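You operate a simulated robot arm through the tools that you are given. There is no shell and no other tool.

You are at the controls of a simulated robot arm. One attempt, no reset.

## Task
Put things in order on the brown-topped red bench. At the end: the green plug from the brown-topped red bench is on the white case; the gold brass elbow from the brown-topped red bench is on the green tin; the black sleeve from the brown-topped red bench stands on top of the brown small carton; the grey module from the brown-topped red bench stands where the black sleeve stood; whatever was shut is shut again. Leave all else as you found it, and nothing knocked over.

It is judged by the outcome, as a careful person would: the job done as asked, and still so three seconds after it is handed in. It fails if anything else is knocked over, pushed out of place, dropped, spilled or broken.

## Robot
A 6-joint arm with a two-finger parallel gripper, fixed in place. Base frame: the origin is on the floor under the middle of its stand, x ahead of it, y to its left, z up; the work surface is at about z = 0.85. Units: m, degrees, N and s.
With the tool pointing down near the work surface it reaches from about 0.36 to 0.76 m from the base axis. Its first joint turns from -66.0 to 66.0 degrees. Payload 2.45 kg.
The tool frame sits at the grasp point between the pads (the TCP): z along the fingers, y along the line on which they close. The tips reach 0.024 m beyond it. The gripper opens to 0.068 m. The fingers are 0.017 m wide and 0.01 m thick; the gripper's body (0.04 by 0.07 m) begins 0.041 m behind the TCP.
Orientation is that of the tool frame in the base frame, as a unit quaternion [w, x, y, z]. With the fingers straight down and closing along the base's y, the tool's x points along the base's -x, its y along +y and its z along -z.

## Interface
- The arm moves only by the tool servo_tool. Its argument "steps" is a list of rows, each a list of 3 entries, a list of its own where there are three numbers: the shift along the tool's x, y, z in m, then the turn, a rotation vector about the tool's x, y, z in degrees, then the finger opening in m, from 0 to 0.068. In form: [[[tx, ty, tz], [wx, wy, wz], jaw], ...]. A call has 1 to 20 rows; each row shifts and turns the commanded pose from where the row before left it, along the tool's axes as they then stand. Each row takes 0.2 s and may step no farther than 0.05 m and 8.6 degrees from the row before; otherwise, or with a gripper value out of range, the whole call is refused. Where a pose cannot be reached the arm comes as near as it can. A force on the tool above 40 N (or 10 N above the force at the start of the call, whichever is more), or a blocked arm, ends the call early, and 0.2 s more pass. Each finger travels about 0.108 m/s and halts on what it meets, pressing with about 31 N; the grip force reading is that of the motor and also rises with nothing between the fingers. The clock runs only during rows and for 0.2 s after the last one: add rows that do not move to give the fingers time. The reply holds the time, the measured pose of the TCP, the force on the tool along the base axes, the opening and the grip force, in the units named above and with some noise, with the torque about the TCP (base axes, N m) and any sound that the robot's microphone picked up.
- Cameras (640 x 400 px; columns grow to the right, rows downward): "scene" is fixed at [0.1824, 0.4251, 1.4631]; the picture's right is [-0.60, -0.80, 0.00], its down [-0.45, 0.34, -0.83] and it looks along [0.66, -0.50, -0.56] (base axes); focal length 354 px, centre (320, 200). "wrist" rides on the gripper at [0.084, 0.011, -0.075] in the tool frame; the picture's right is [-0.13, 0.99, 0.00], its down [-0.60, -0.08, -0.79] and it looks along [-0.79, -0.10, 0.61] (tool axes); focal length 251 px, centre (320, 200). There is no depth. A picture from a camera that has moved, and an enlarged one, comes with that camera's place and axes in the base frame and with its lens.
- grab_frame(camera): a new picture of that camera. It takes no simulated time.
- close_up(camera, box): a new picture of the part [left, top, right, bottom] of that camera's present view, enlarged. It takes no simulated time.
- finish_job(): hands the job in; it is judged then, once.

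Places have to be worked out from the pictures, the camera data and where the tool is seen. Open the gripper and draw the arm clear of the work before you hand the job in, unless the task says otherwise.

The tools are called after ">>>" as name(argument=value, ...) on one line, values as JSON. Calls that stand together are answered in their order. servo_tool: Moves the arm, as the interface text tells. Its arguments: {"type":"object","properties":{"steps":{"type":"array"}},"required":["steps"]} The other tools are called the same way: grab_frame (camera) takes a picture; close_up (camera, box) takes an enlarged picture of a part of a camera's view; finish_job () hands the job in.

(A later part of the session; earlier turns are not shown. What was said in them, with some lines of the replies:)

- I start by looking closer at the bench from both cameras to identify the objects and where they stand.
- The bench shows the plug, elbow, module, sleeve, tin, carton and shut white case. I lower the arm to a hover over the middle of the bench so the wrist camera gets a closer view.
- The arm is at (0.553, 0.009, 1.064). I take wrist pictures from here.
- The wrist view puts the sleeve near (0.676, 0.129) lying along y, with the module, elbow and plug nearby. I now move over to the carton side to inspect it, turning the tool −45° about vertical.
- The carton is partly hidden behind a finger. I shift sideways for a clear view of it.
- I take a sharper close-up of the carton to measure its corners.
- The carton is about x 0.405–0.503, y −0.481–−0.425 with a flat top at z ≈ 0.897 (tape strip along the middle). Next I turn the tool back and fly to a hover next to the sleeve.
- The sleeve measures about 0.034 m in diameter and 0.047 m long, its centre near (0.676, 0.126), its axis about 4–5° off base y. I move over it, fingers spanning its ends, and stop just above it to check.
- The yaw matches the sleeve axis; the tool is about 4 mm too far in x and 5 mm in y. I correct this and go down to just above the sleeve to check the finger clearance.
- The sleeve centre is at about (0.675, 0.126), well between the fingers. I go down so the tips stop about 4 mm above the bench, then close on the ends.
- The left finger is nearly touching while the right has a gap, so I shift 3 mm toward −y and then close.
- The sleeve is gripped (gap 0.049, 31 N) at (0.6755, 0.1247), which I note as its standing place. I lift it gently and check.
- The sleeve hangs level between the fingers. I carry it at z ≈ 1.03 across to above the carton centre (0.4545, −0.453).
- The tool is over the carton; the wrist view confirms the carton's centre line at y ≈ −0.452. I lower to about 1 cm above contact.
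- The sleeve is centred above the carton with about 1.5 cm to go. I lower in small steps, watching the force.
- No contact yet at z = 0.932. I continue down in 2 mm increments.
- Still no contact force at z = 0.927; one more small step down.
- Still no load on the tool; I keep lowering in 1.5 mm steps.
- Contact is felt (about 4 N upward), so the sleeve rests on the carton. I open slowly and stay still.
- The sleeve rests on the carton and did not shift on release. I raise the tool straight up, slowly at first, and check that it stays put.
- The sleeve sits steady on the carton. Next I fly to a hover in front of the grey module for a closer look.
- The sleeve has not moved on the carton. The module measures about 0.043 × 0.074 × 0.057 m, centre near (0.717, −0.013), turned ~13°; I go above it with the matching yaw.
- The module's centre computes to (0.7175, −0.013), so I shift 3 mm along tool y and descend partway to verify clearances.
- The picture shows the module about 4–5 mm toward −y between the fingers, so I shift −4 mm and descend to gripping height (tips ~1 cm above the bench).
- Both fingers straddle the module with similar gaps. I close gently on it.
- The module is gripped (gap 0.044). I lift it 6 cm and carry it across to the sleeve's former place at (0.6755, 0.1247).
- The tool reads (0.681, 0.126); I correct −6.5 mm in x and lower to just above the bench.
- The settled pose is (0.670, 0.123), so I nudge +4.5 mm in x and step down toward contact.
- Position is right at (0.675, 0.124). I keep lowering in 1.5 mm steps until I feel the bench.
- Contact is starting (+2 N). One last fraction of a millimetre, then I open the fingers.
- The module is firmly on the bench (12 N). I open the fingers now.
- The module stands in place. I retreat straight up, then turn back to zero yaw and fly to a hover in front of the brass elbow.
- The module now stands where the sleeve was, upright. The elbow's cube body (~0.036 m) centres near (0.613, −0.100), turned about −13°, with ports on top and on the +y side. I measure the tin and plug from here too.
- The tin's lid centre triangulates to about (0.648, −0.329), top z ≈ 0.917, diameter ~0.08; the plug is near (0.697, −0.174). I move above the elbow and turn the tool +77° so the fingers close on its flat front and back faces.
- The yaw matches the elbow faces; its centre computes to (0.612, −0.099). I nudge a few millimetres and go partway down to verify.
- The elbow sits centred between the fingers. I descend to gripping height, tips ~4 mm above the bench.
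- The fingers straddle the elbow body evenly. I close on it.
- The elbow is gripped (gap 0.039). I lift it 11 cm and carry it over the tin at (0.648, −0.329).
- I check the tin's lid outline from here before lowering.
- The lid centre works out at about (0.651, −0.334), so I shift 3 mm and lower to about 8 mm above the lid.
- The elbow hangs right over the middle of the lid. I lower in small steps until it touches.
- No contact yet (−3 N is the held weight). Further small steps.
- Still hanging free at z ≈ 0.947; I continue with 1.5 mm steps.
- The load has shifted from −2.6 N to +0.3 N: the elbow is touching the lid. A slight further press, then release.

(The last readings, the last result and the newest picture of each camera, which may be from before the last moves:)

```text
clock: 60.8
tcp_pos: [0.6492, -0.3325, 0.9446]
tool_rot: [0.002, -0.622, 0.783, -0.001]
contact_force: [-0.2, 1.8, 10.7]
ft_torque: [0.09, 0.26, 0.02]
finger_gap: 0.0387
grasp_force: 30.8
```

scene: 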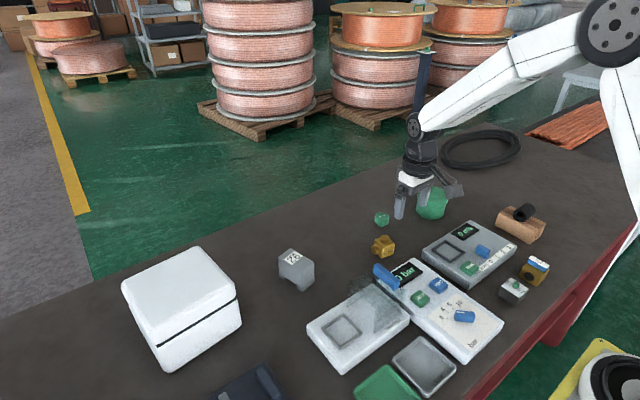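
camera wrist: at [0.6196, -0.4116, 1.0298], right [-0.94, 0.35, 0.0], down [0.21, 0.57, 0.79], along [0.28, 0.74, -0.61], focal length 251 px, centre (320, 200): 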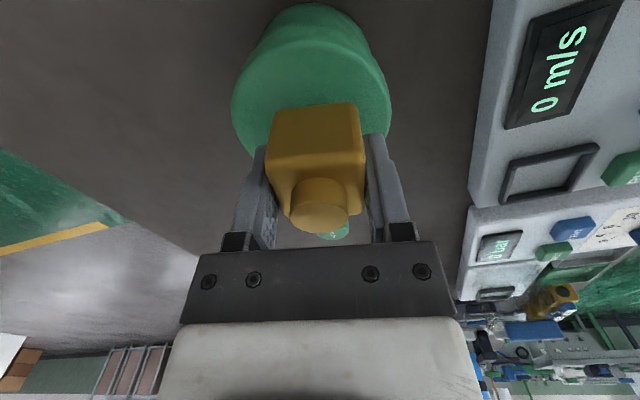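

The elbow is seated on the lid (≈10 N). I open the fingers gently.

>>> servo_tool(steps=[[[0, 0, 0], [0, 0, 0], 0.042], [[0, 0, 0], [0, 0, 0], 0.05], [[0, 0, 0], [0, 0, 0], 0.06], [[0, 0, 0], [0, 0, 0], 0.068], [[0, 0, 0], [0, 0, 0], 0.068]])

>>> close_up(camera="scene", box=[400, 150, 480, 230])

>>> grab_frame(camera="wrist")

```text
clock: 62.0
tcp_pos: [0.6493, -0.3322, 0.9421]
tool_rot: [0.0, -0.622, 0.783, 0.0]
contact_force: [1.2, 0.3, 0.4]
ft_torque: [-0.01, 0.0, -0.01]
finger_gap: 0.0682
grasp_force: 0.0
```

```text
5.00 times, centred on (440, 190) of scene
camera zoom: at [0.1824, 0.4251, 1.4631], right [-0.6, -0.8, 0.0], down [-0.45, 0.34, -0.83], along [0.66, -0.5, -0.56], focal length 1768 px, centre (-280, 250)
```

zoom: 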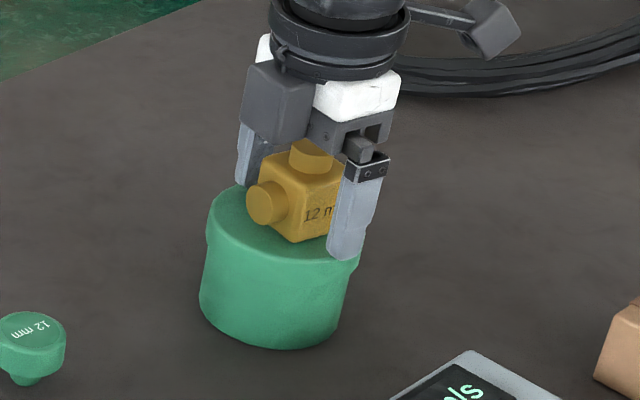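

```text
taken
camera wrist: at [0.618, -0.4105, 1.0186], right [-0.94, 0.35, 0.0], down [0.21, 0.57, 0.79], along [0.28, 0.74, -0.61], focal length 251 px, centre (320, 200)
```

wrist: 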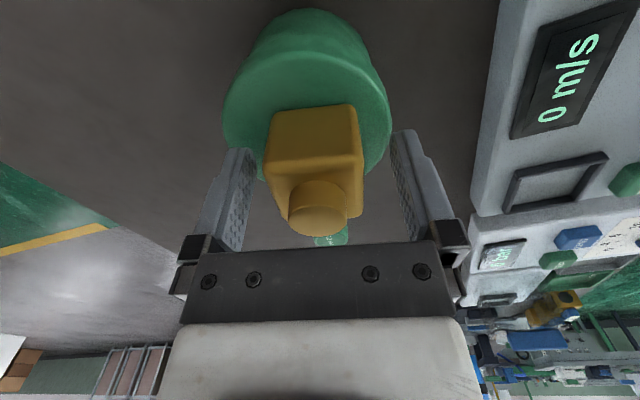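

The elbow rests on the tin lid, released. I go straight up, turn the tool back to zero yaw and move to a hover in front of the plug.

>>> servo_tool(steps=[[[0, 0, -0.012], [0, 0, 0], 0.068], [[0, 0, -0.03], [0, 0, 0], 0.068], [[0, 0, -0.035], [0, 0, 0], 0.068], [[0, 0, -0.025], [0, 0, 0], 0.068], [[0, 0, 0], [0, 0, 7.7], 0.068], [[0, 0, 0], [0, 0, 7.7], 0.068], [[0, 0, 0], [0, 0, 7.7], 0.068], [[0, 0, 0], [0, 0, 7.7], 0.068], [[0, 0, 0], [0, 0, 7.7], 0.068], [[0, 0, 0], [0, 0, 7.7], 0.068], [[0, 0, 0], [0, 0, 7.7], 0.068], [[0, 0, 0], [0, 0, 7.7], 0.068], [[0, 0, 0], [0, 0, 7.7], 0.068], [[0, 0, 0], [0, 0, 7.6], 0.068], [[0.0025, 0.0396, 0], [0, 0, 0], 0.068], [[0.0025, 0.0396, 0], [0, 0, 0], 0.068], [[0.0025, 0.0396, 0], [0, 0, 0], 0.068], [[0.0025, 0.0396, 0.01], [0, 0, 0], 0.068], [[0, 0, 0], [0, 0, 0], 0.068], [[0, 0, 0], [0, 0, 0], 0.068]])

>>> grab_frame(camera="scene")

>>> grab_frame(camera="wrist")

>>> close_up(camera="wrist", box=[260, 20, 380, 140])

>>> close_up(camera="scene", box=[400, 150, 480, 230])

```text
clock: 66.2
tcp_pos: [0.6399, -0.1708, 1.0336]
tool_rot: [0.0, -0.002, 1.0, 0.0]
contact_force: [0.6, 0.1, -0.3]
ft_torque: [0.03, 0.04, -0.02]
finger_gap: 0.0681
grasp_force: 0.0
```

```text
taken
```

scene: 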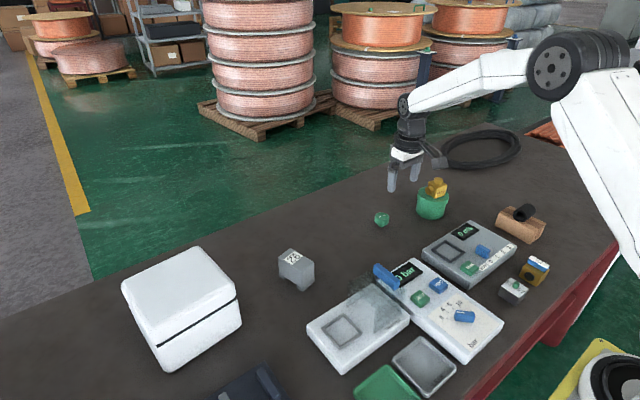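

```text
taken
camera wrist: at [0.555, -0.159, 1.1099], right [0.13, 0.99, 0.0], down [0.6, -0.08, 0.79], along [0.79, -0.1, -0.61], focal length 251 px, centre (320, 200)
```

wrist: 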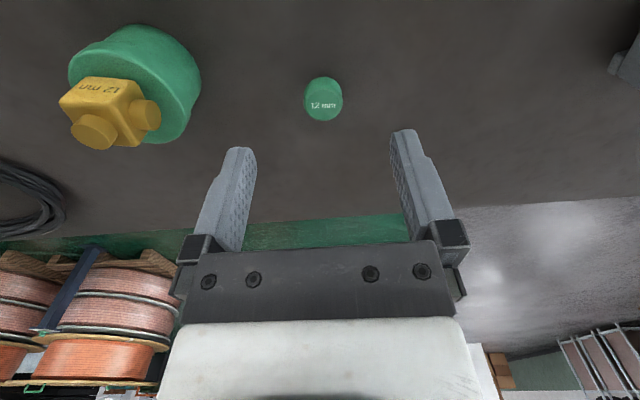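

```text
3.33 times, centred on (320, 80) of wrist
camera zoom: at [0.555, -0.159, 1.1099], right [0.13, 0.99, 0.0], down [0.6, -0.08, 0.79], along [0.79, -0.1, -0.61], focal length 838 px, centre (320, 600)
```

zoom: 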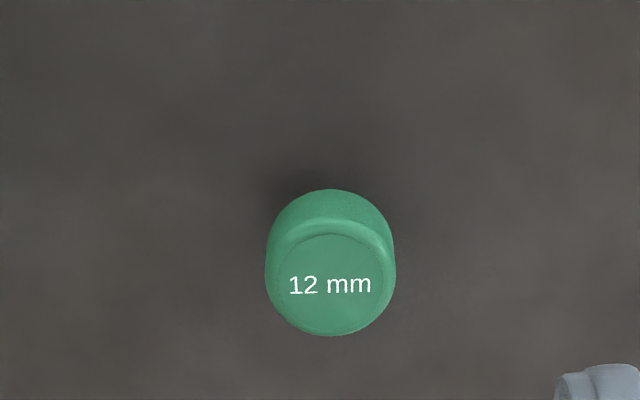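

```text
5.00 times, centred on (440, 190) of scene
camera zoom: at [0.1824, 0.4252, 1.4631], right [-0.6, -0.8, 0.0], down [-0.45, 0.34, -0.83], along [0.66, -0.5, -0.56], focal length 1768 px, centre (-280, 250)
```

zoom: 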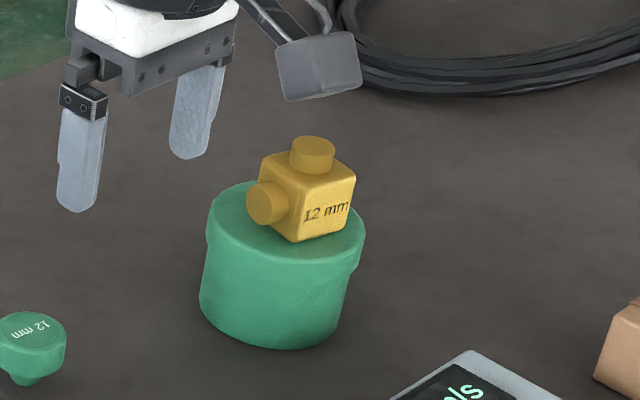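

The elbow stands well on the tin. The plug's cap (~0.039 m wide) centres near (0.695, −0.173); I move over it.

>>> servo_tool(steps=[[[-0.0187, -0.001, 0.03], [0, 0, 0], 0.068], [[-0.0187, -0.001, 0.03], [0, 0, 0], 0.068], [[-0.0187, -0.001, 0.03], [0, 0, 0], 0.068], [[0, 0, 0], [0, 0, 0], 0.068], [[0, 0, 0], [0, 0, 0], 0.068]])

>>> close_up(camera="wrist", box=[200, 20, 440, 170])

>>> close_up(camera="scene", box=[340, 170, 460, 250])

```text
clock: 67.4
tcp_pos: [0.6982, -0.1771, 0.9435]
tool_rot: [0.0, -0.001, 1.0, 0.001]
contact_force: [-0.1, 0.3, 0.3]
ft_torque: [-0.01, 0.01, 0.02]
finger_gap: 0.0684
grasp_force: 0.0
```

```text
2.67 times, centred on (320, 95) of wrist
camera zoom: at [0.6128, -0.1649, 1.0201], right [0.13, 0.99, 0.0], down [0.6, -0.08, 0.79], along [0.79, -0.1, -0.61], focal length 670 px, centre (320, 480)
```

zoom: 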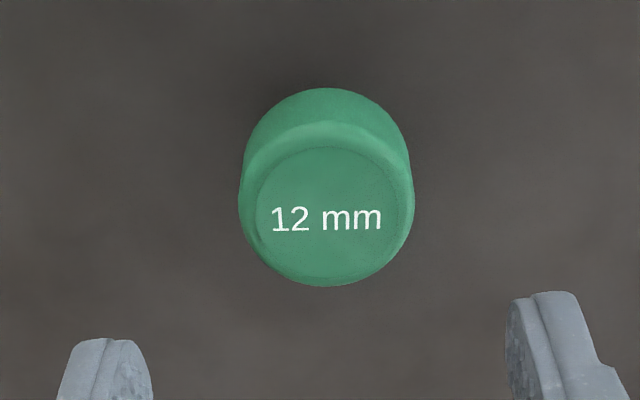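

```text
5.00 times, centred on (400, 210) of scene
camera zoom: at [0.1824, 0.4251, 1.4631], right [-0.6, -0.8, 0.0], down [-0.45, 0.34, -0.83], along [0.66, -0.5, -0.56], focal length 1768 px, centre (-80, 150)
```

zoom: 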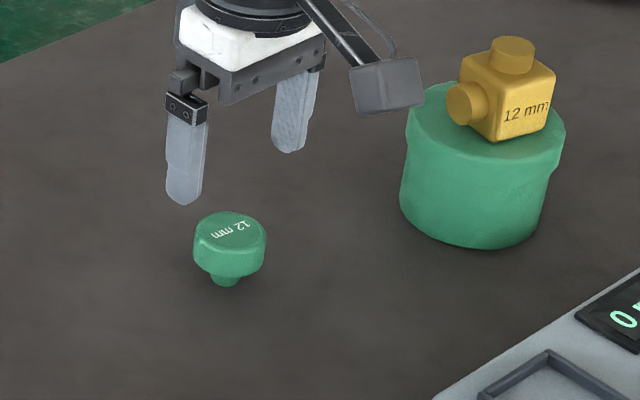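

The plug is at about (0.694, −0.173). I adjust 3 mm and descend around its cap.

>>> servo_tool(steps=[[[0.003, 0.002, 0.01], [0, 0, 0], 0.068], [[0, 0, 0.02], [0, 0, 0], 0.068], [[0, 0, 0.018], [0, 0, 0], 0.068], [[0, 0, 0.014], [0, 0, 0], 0.068], [[0, 0, 0], [0, 0, 0], 0.068], [[0, 0, 0], [0, 0, 0], 0.068]])

>>> grab_frame(camera="wrist")

>>> close_up(camera="scene", box=[340, 170, 430, 240])

```text
clock: 68.8
tcp_pos: [0.6936, -0.1752, 0.8808]
tool_rot: [0.0, -0.001, 1.0, 0.0]
contact_force: [0.2, 0.1, -0.4]
ft_torque: [0.01, 0.0, 0.0]
finger_gap: 0.0678
grasp_force: 0.1
```

```text
taken
camera wrist: at [0.6082, -0.1628, 0.9576], right [0.13, 0.99, 0.0], down [0.6, -0.08, 0.79], along [0.79, -0.1, -0.61], focal length 251 px, centre (320, 200)
```

wrist: 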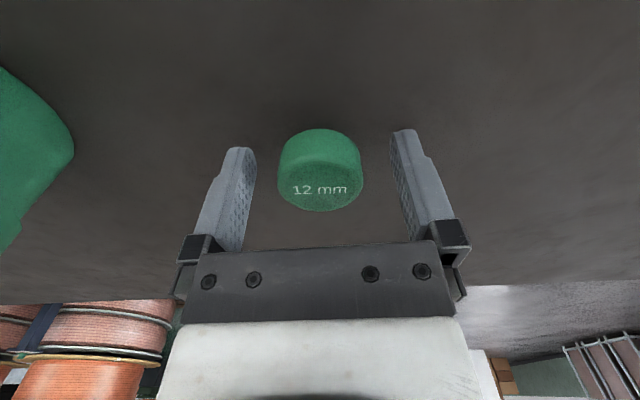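

```text
5.71 times, centred on (385, 205) of scene
camera zoom: at [0.1824, 0.4251, 1.4631], right [-0.6, -0.8, 0.0], down [-0.45, 0.34, -0.83], along [0.66, -0.5, -0.56], focal length 2021 px, centre (-51, 171)
```

zoom: 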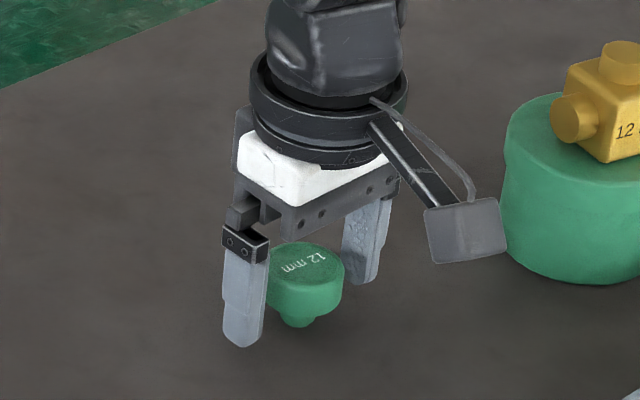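

The cap is centred between the fingers. I close on it.

>>> servo_tool(steps=[[[0, 0, 0], [0, 0, 0], 0.058], [[0, 0, 0], [0, 0, 0], 0.048], [[0, 0, 0], [0, 0, 0], 0.041], [[0, 0, 0], [0, 0, 0], 0.034], [[0, 0, 0], [0, 0, 0], 0.026], [[0, 0, 0], [0, 0, 0], 0.026]])

>>> grab_frame(camera="wrist")

>>> close_up(camera="scene", box=[340, 170, 430, 240])

```text
clock: 70.2
tcp_pos: [0.6932, -0.1748, 0.8815]
tool_rot: [0.0, -0.001, 1.0, 0.0]
contact_force: [-0.1, 0.2, -0.4]
ft_torque: [0.02, 0.01, -0.04]
finger_gap: 0.0375
grasp_force: 31.0
```

```text
taken
camera wrist: at [0.6082, -0.1628, 0.9577], right [0.13, 0.99, 0.0], down [0.6, -0.08, 0.79], along [0.79, -0.1, -0.61], focal length 251 px, centre (320, 200)
```

wrist: 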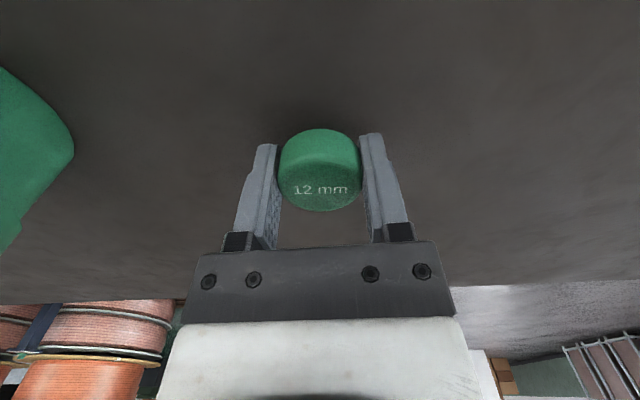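

```text
5.71 times, centred on (385, 205) of scene
camera zoom: at [0.1824, 0.4251, 1.4631], right [-0.6, -0.8, 0.0], down [-0.45, 0.34, -0.83], along [0.66, -0.5, -0.56], focal length 2021 px, centre (-51, 171)
```

zoom: 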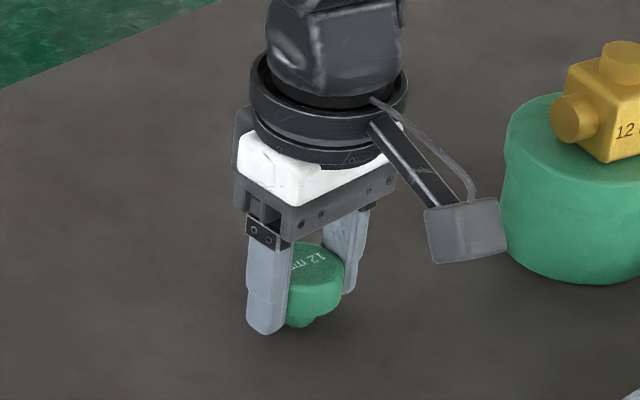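

The plug is held (gap 0.0375). I lift it to z ≈ 1.08 and carry it toward the near part of the white case's lid, at about (0.66, 0.30) first.

>>> servo_tool(steps=[[[0, 0, -0.01], [0, 0, 0], 0.026], [[0, 0, -0.03], [0, 0, 0], 0.026], [[0, 0, -0.04], [0, 0, 0], 0.026], [[0, 0, -0.04], [0, 0, 0], 0.026], [[0, 0, -0.04], [0, 0, 0], 0.026], [[0, 0, -0.04], [0, 0, 0], 0.026], [[0.0028, 0.0396, 0], [0, 0, 0], 0.026], [[0.0028, 0.0396, 0], [0, 0, 0], 0.026], [[0.0028, 0.0396, 0], [0, 0, 0], 0.026], [[0.0028, 0.0396, 0], [0, 0, 0], 0.026], [[0.0028, 0.0396, 0], [0, 0, 0], 0.026], [[0.0028, 0.0396, 0], [0, 0, 0], 0.026], [[0.0028, 0.0396, 0], [0, 0, 0], 0.026], [[0.0028, 0.0396, 0], [0, 0, 0], 0.026], [[0.0028, 0.0396, 0], [0, 0, 0], 0.026], [[0.0028, 0.0396, 0], [0, 0, 0], 0.026], [[0.0028, 0.0396, 0], [0, 0, 0], 0.026], [[0.0028, 0.0396, 0], [0, 0, 0], 0.026], [[0, 0, 0], [0, 0, 0], 0.026], [[0, 0, 0], [0, 0, 0], 0.026]])

>>> grab_frame(camera="wrist")

>>> grab_frame(camera="scene")

```text
clock: 74.4
tcp_pos: [0.657, 0.3005, 1.0821]
tool_rot: [0.0, 0.0, 1.0, 0.0]
contact_force: [-0.8, 0.0, 0.3]
ft_torque: [0.04, 0.01, -0.01]
finger_gap: 0.0376
grasp_force: 31.2
```

```text
taken
camera wrist: at [0.5721, 0.3129, 1.1591], right [0.13, 0.99, 0.0], down [0.6, -0.08, 0.79], along [0.79, -0.1, -0.61], focal length 251 px, centre (320, 200)
```

wrist: 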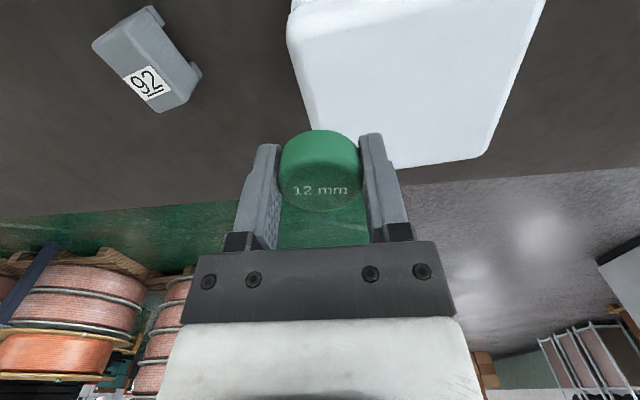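

```text
taken
```

scene: 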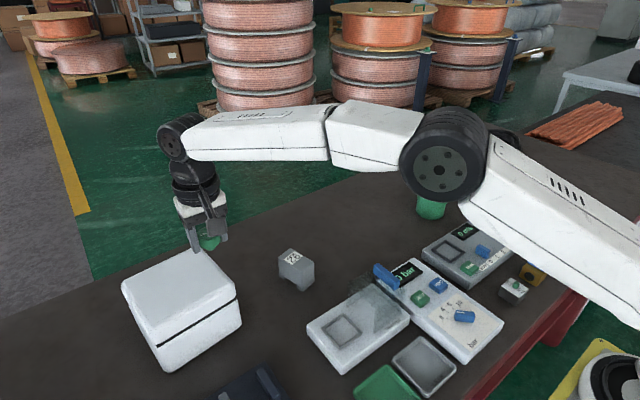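

The arm reached there comfortably. I take close-ups of the case to locate the lid edges and its top height.

>>> close_up(camera="wrist", box=[260, 0, 560, 190])

>>> close_up(camera="scene", box=[110, 200, 260, 380])

```text
2.11 times, centred on (410, 95) of wrist
camera zoom: at [0.5721, 0.3129, 1.1591], right [0.13, 0.99, 0.0], down [0.6, -0.08, 0.79], along [0.79, -0.1, -0.61], focal length 529 px, centre (130, 421)
```

zoom: 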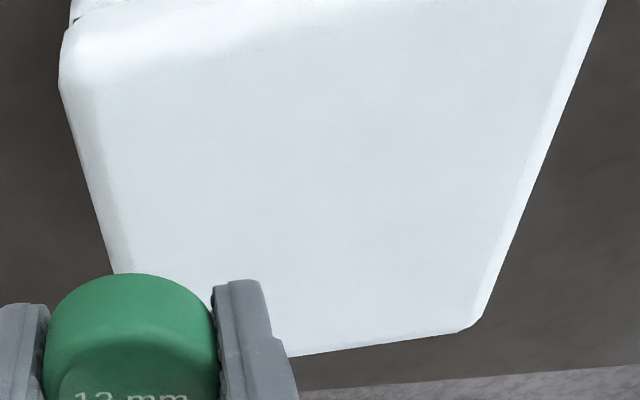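

```text
2.22 times, centred on (185, 290) of scene
camera zoom: at [0.1824, 0.4252, 1.4631], right [-0.6, -0.8, 0.0], down [-0.45, 0.34, -0.83], along [0.66, -0.5, -0.56], focal length 786 px, centre (620, 0)
```

zoom: 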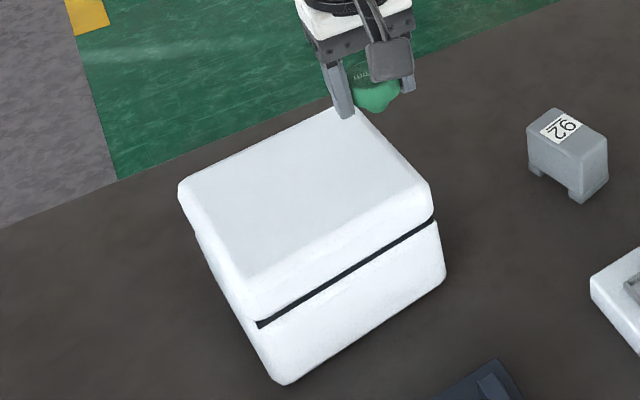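

The lid top spans roughly x 0.635–0.78, y 0.28–0.455 at z ≈ 0.965. I aim for (0.68, 0.325), move there and lower to about 1.5 cm above the lid.

>>> servo_tool(steps=[[[-0.012, 0.0118, 0], [0, 0, 0], 0.026], [[-0.012, 0.0118, 0], [0, 0, 0], 0.026], [[0, 0, 0], [0, 0, 0], 0.026], [[0, 0, 0.02], [0, 0, 0], 0.026], [[0, 0, 0.025], [0, 0, 0], 0.026], [[0, 0, 0.02], [0, 0, 0], 0.026], [[0, 0, 0], [0, 0, 0], 0.026], [[0, 0, 0], [0, 0, 0], 0.026]])

>>> close_up(camera="scene", box=[120, 200, 260, 320])

>>> grab_frame(camera="wrist")

```text
clock: 76.2
tcp_pos: [0.6803, 0.3207, 1.0145]
tool_rot: [0.0, -0.001, 1.0, 0.0]
contact_force: [0.8, -0.4, -0.1]
ft_torque: [0.0, 0.01, 0.01]
finger_gap: 0.0373
grasp_force: 30.9
out of reach, approached as far as the arm can: row 2
```

```text
3.33 times, centred on (190, 260) of scene
camera zoom: at [0.1824, 0.4252, 1.4631], right [-0.6, -0.8, 0.0], down [-0.45, 0.34, -0.83], along [0.66, -0.5, -0.56], focal length 1179 px, centre (753, 0)
```

zoom: 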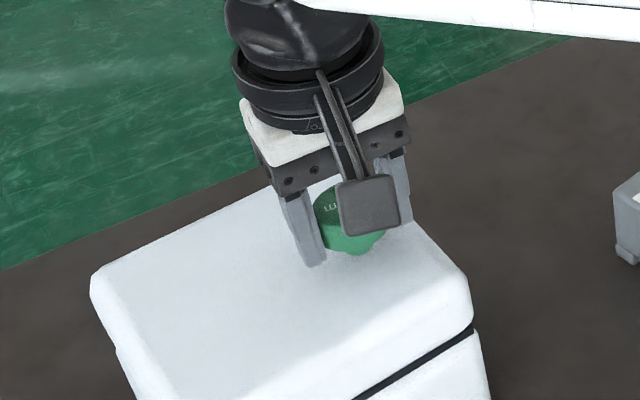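

```text
taken
camera wrist: at [0.5944, 0.3339, 1.0905], right [0.13, 0.99, 0.0], down [0.6, -0.08, 0.79], along [0.79, -0.1, -0.61], focal length 251 px, centre (320, 200)
```

wrist: 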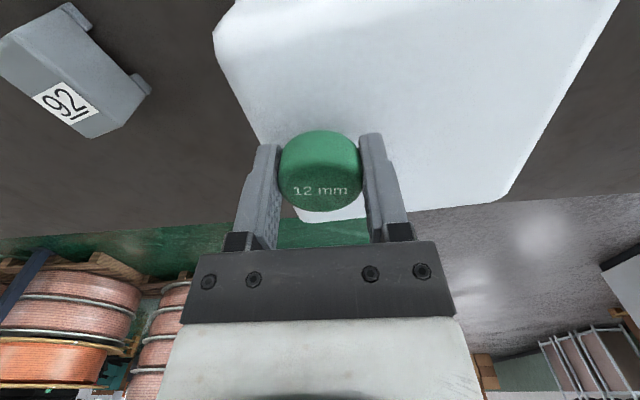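

At (0.68, 0.322), z ≈ 1.015, well over the lid. I lower 1 cm, then in small steps until contact.

>>> servo_tool(steps=[[[0, 0, 0.005], [0, 0, 0], 0.026], [[0, 0, 0.004], [0, 0, 0], 0.026], [[0, 0, 0], [0, 0, 0], 0.026], [[0, 0, 0], [0, 0, 0], 0.026]])

>>> close_up(camera="scene", box=[150, 220, 250, 290])

```text
clock: 77.2
tcp_pos: [0.6809, 0.3224, 1.0109]
tool_rot: [0.004, -0.001, 1.0, 0.003]
contact_force: [-1.1, -1.3, 26.6]
ft_torque: [-0.05, -0.01, -0.02]
finger_gap: 0.0376
grasp_force: 31.6
```

```text
5.71 times, centred on (200, 255) of scene
camera zoom: at [0.1818, 0.4248, 1.4633], right [-0.6, -0.8, 0.0], down [-0.45, 0.34, -0.83], along [0.66, -0.5, -0.56], focal length 2021 px, centre (1006, -114)
```

zoom: 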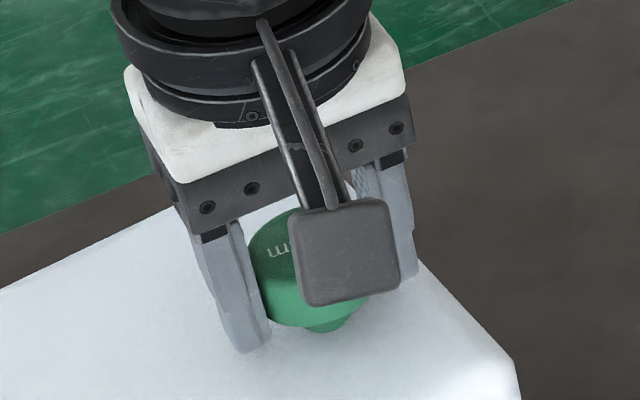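

The lid is a bit higher than reckoned: 27 N contact already. I back off slightly to relieve the pressure.

>>> servo_tool(steps=[[[0, 0, -0.003], [0, 0, 0], 0.026], [[0, 0, -0.001], [0, 0, 0], 0.026], [[0, 0, 0], [0, 0, 0], 0.026]])

>>> close_up(camera="scene", box=[110, 200, 260, 380])

```text
clock: 78.0
tcp_pos: [0.6789, 0.3217, 1.0105]
tool_rot: [-0.001, -0.002, 1.0, -0.001]
contact_force: [3.8, 2.0, 9.3]
ft_torque: [0.07, -0.13, 0.01]
finger_gap: 0.0374
grasp_force: 30.9
```

```text
2.22 times, centred on (185, 290) of scene
camera zoom: at [0.1823, 0.4251, 1.4631], right [-0.6, -0.8, 0.0], down [-0.45, 0.34, -0.83], along [0.66, -0.5, -0.56], focal length 786 px, centre (620, 0)
```

zoom: 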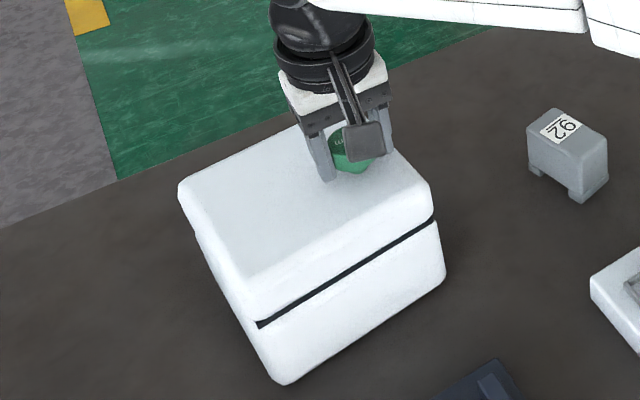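

Force is down to a gentle 9 N and the case has not moved. I open the fingers slowly.

>>> servo_tool(steps=[[[0, 0, -0.0007], [0, 0, 0], 0.026], [[0, 0, 0], [0, 0, 0], 0.04], [[0, 0, 0], [0, 0, 0], 0.048], [[0, 0, 0], [0, 0, 0], 0.058], [[0, 0, 0], [0, 0, 0], 0.068], [[0, 0, 0], [0, 0, 0], 0.068]])

>>> close_up(camera="scene", box=[150, 220, 250, 290])

>>> grab_frame(camera="wrist")

```text
clock: 79.4
tcp_pos: [0.68, 0.3209, 1.0121]
tool_rot: [-0.001, -0.001, 1.0, 0.0]
contact_force: [0.5, -0.5, 0.5]
ft_torque: [0.03, -0.01, 0.02]
finger_gap: 0.0682
grasp_force: 0.1
```

```text
5.71 times, centred on (200, 255) of scene
camera zoom: at [0.1824, 0.4251, 1.4631], right [-0.6, -0.8, 0.0], down [-0.45, 0.34, -0.83], along [0.66, -0.5, -0.56], focal length 2021 px, centre (1006, -114)
```

zoom: 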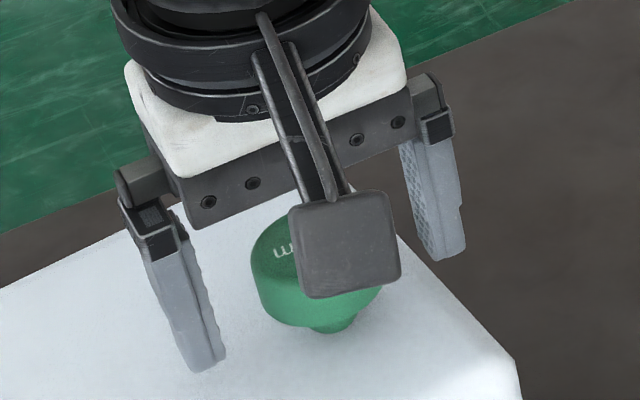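

```text
taken
camera wrist: at [0.5938, 0.3346, 1.0889], right [0.13, 0.99, 0.0], down [0.6, -0.08, 0.79], along [0.79, -0.1, -0.61], focal length 251 px, centre (320, 200)
```

wrist: 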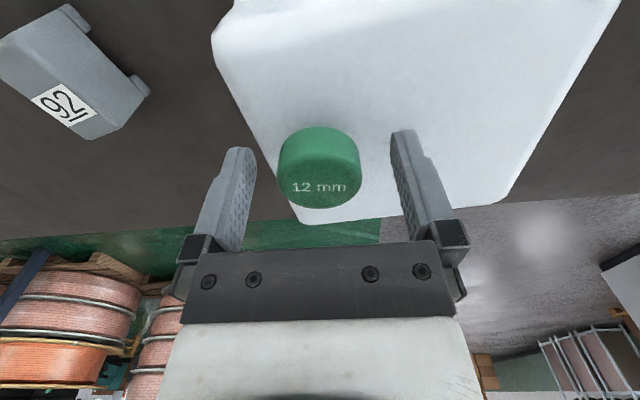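

The plug stands upright on the lid. I rise straight up clear of it, then draw the arm back to its starting area.

>>> servo_tool(steps=[[[0, 0, -0.01], [0, 0, 0], 0.068], [[0, 0, -0.016], [0, 0, 0], 0.068], [[0, 0, -0.018], [0, 0, 0], 0.068], [[0, 0, 0], [0, 0, 0], 0.068], [[0.02, 0, -0.02], [0, 0, 0], 0.068], [[0.025, 0, -0.02], [0, 0, 0], 0.068], [[0.0225, -0.0388, -0.014], [0, 0, 0], 0.068], [[0.0225, -0.0388, -0.014], [0, 0, 0], 0.068], [[0.0225, -0.0388, -0.014], [0, 0, 0], 0.068], [[0.0225, -0.0388, -0.014], [0, 0, 0], 0.068], [[0.0225, -0.0388, -0.014], [0, 0, 0], 0.068], [[0.0225, -0.0388, -0.014], [0, 0, 0], 0.068], [[0, -0.0388, -0.01], [0, 0, 0], 0.068], [[0, -0.0388, -0.01], [0, 0, 0], 0.068], [[0, 0, 0], [0, 0, 0], 0.068], [[0, 0, 0], [0, 0, 0], 0.068]])

>>> grab_frame(camera="scene")

>>> grab_frame(camera="wrist")

>>> close_up(camera="scene", box=[110, 200, 260, 380])

>>> close_up(camera="scene", box=[400, 160, 560, 260])

```text
clock: 82.8
tcp_pos: [0.4992, 0.0124, 1.2012]
tool_rot: [0.0, -0.001, 1.0, 0.0]
contact_force: [-0.4, -0.1, -0.3]
ft_torque: [-0.02, 0.04, -0.01]
finger_gap: 0.0681
grasp_force: 0.0
```

```text
taken
```

scene: 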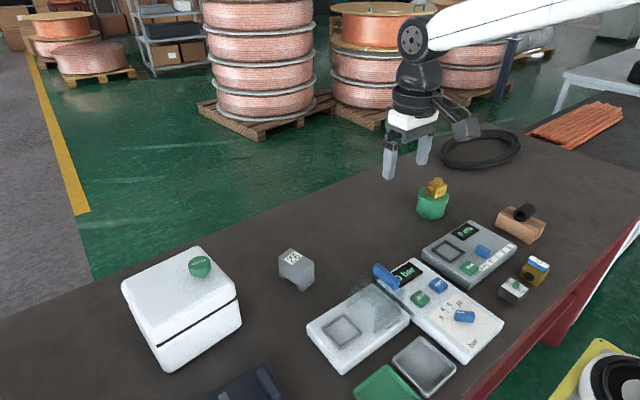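

```text
taken
camera wrist: at [0.414, 0.0238, 1.2784], right [0.13, 0.99, 0.0], down [0.6, -0.08, 0.79], along [0.79, -0.1, -0.61], focal length 251 px, centre (320, 200)
```

wrist: 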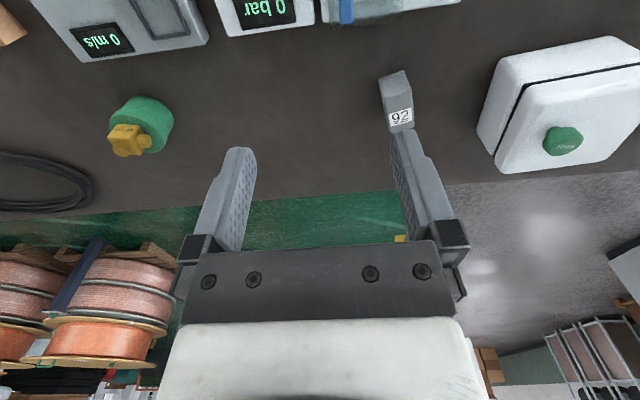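

```text
2.22 times, centred on (185, 290) of scene
camera zoom: at [0.1824, 0.4251, 1.4631], right [-0.6, -0.8, 0.0], down [-0.45, 0.34, -0.83], along [0.66, -0.5, -0.56], focal length 786 px, centre (620, 0)
```

zoom: 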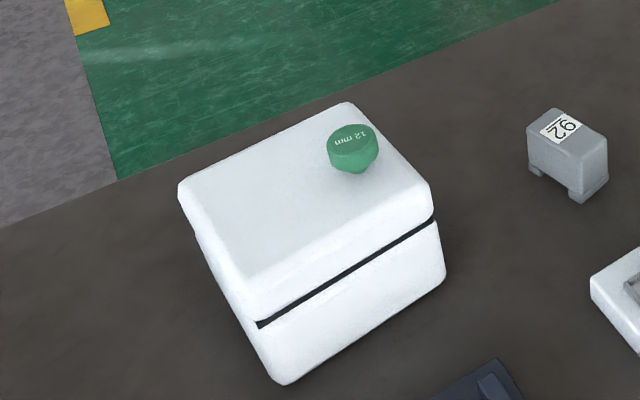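

```text
4.00 times, centred on (480, 210) of scene
camera zoom: at [0.1824, 0.4251, 1.4631], right [-0.6, -0.8, 0.0], down [-0.45, 0.34, -0.83], along [0.66, -0.5, -0.56], focal length 1415 px, centre (-320, 160)
```

zoom: 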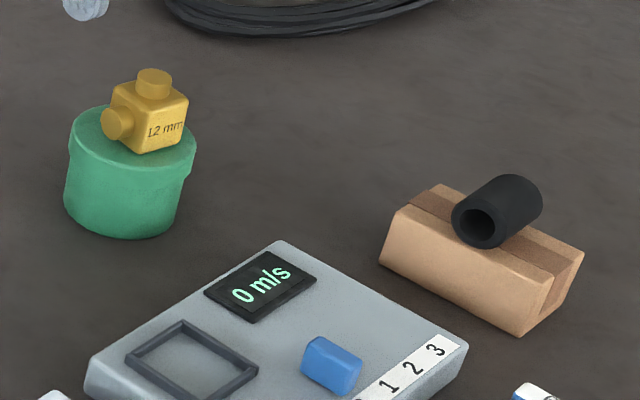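

Everything reads as asked. The plug is upright on the shut white case, the elbow on the tin, and the sleeve steady on the carton. The module stands where the sleeve was, and nothing else has moved. The gripper is open and the arm is clear, so I hand the job in.

>>> finish_job()

```text
The job is handed in.
```

The job is handed in, and in the last pictures all four pieces were where you asked:

- **Green plug:** upright on the white case, towards the corner of the lid nearest the robot. The middle of the lid was out of the arm's reach. The case is still shut.
- **Gold elbow:** standing near the middle of the green tin's lid.
- **Black sleeve:** on top of the brown carton, lying on its side as I found it. It had not rolled in the nearly 60 seconds after I let it go.
- **Grey module:** upright where the sleeve had been, within a few millimetres by my measurements.

When I set the plug down, the lid was slightly higher than I had worked out, so it was pressed with about 27 N for a moment before I backed off. The case did not move.

Nothing else on the bench looked moved or knocked over. I left the gripper open and the arm clear of the work.
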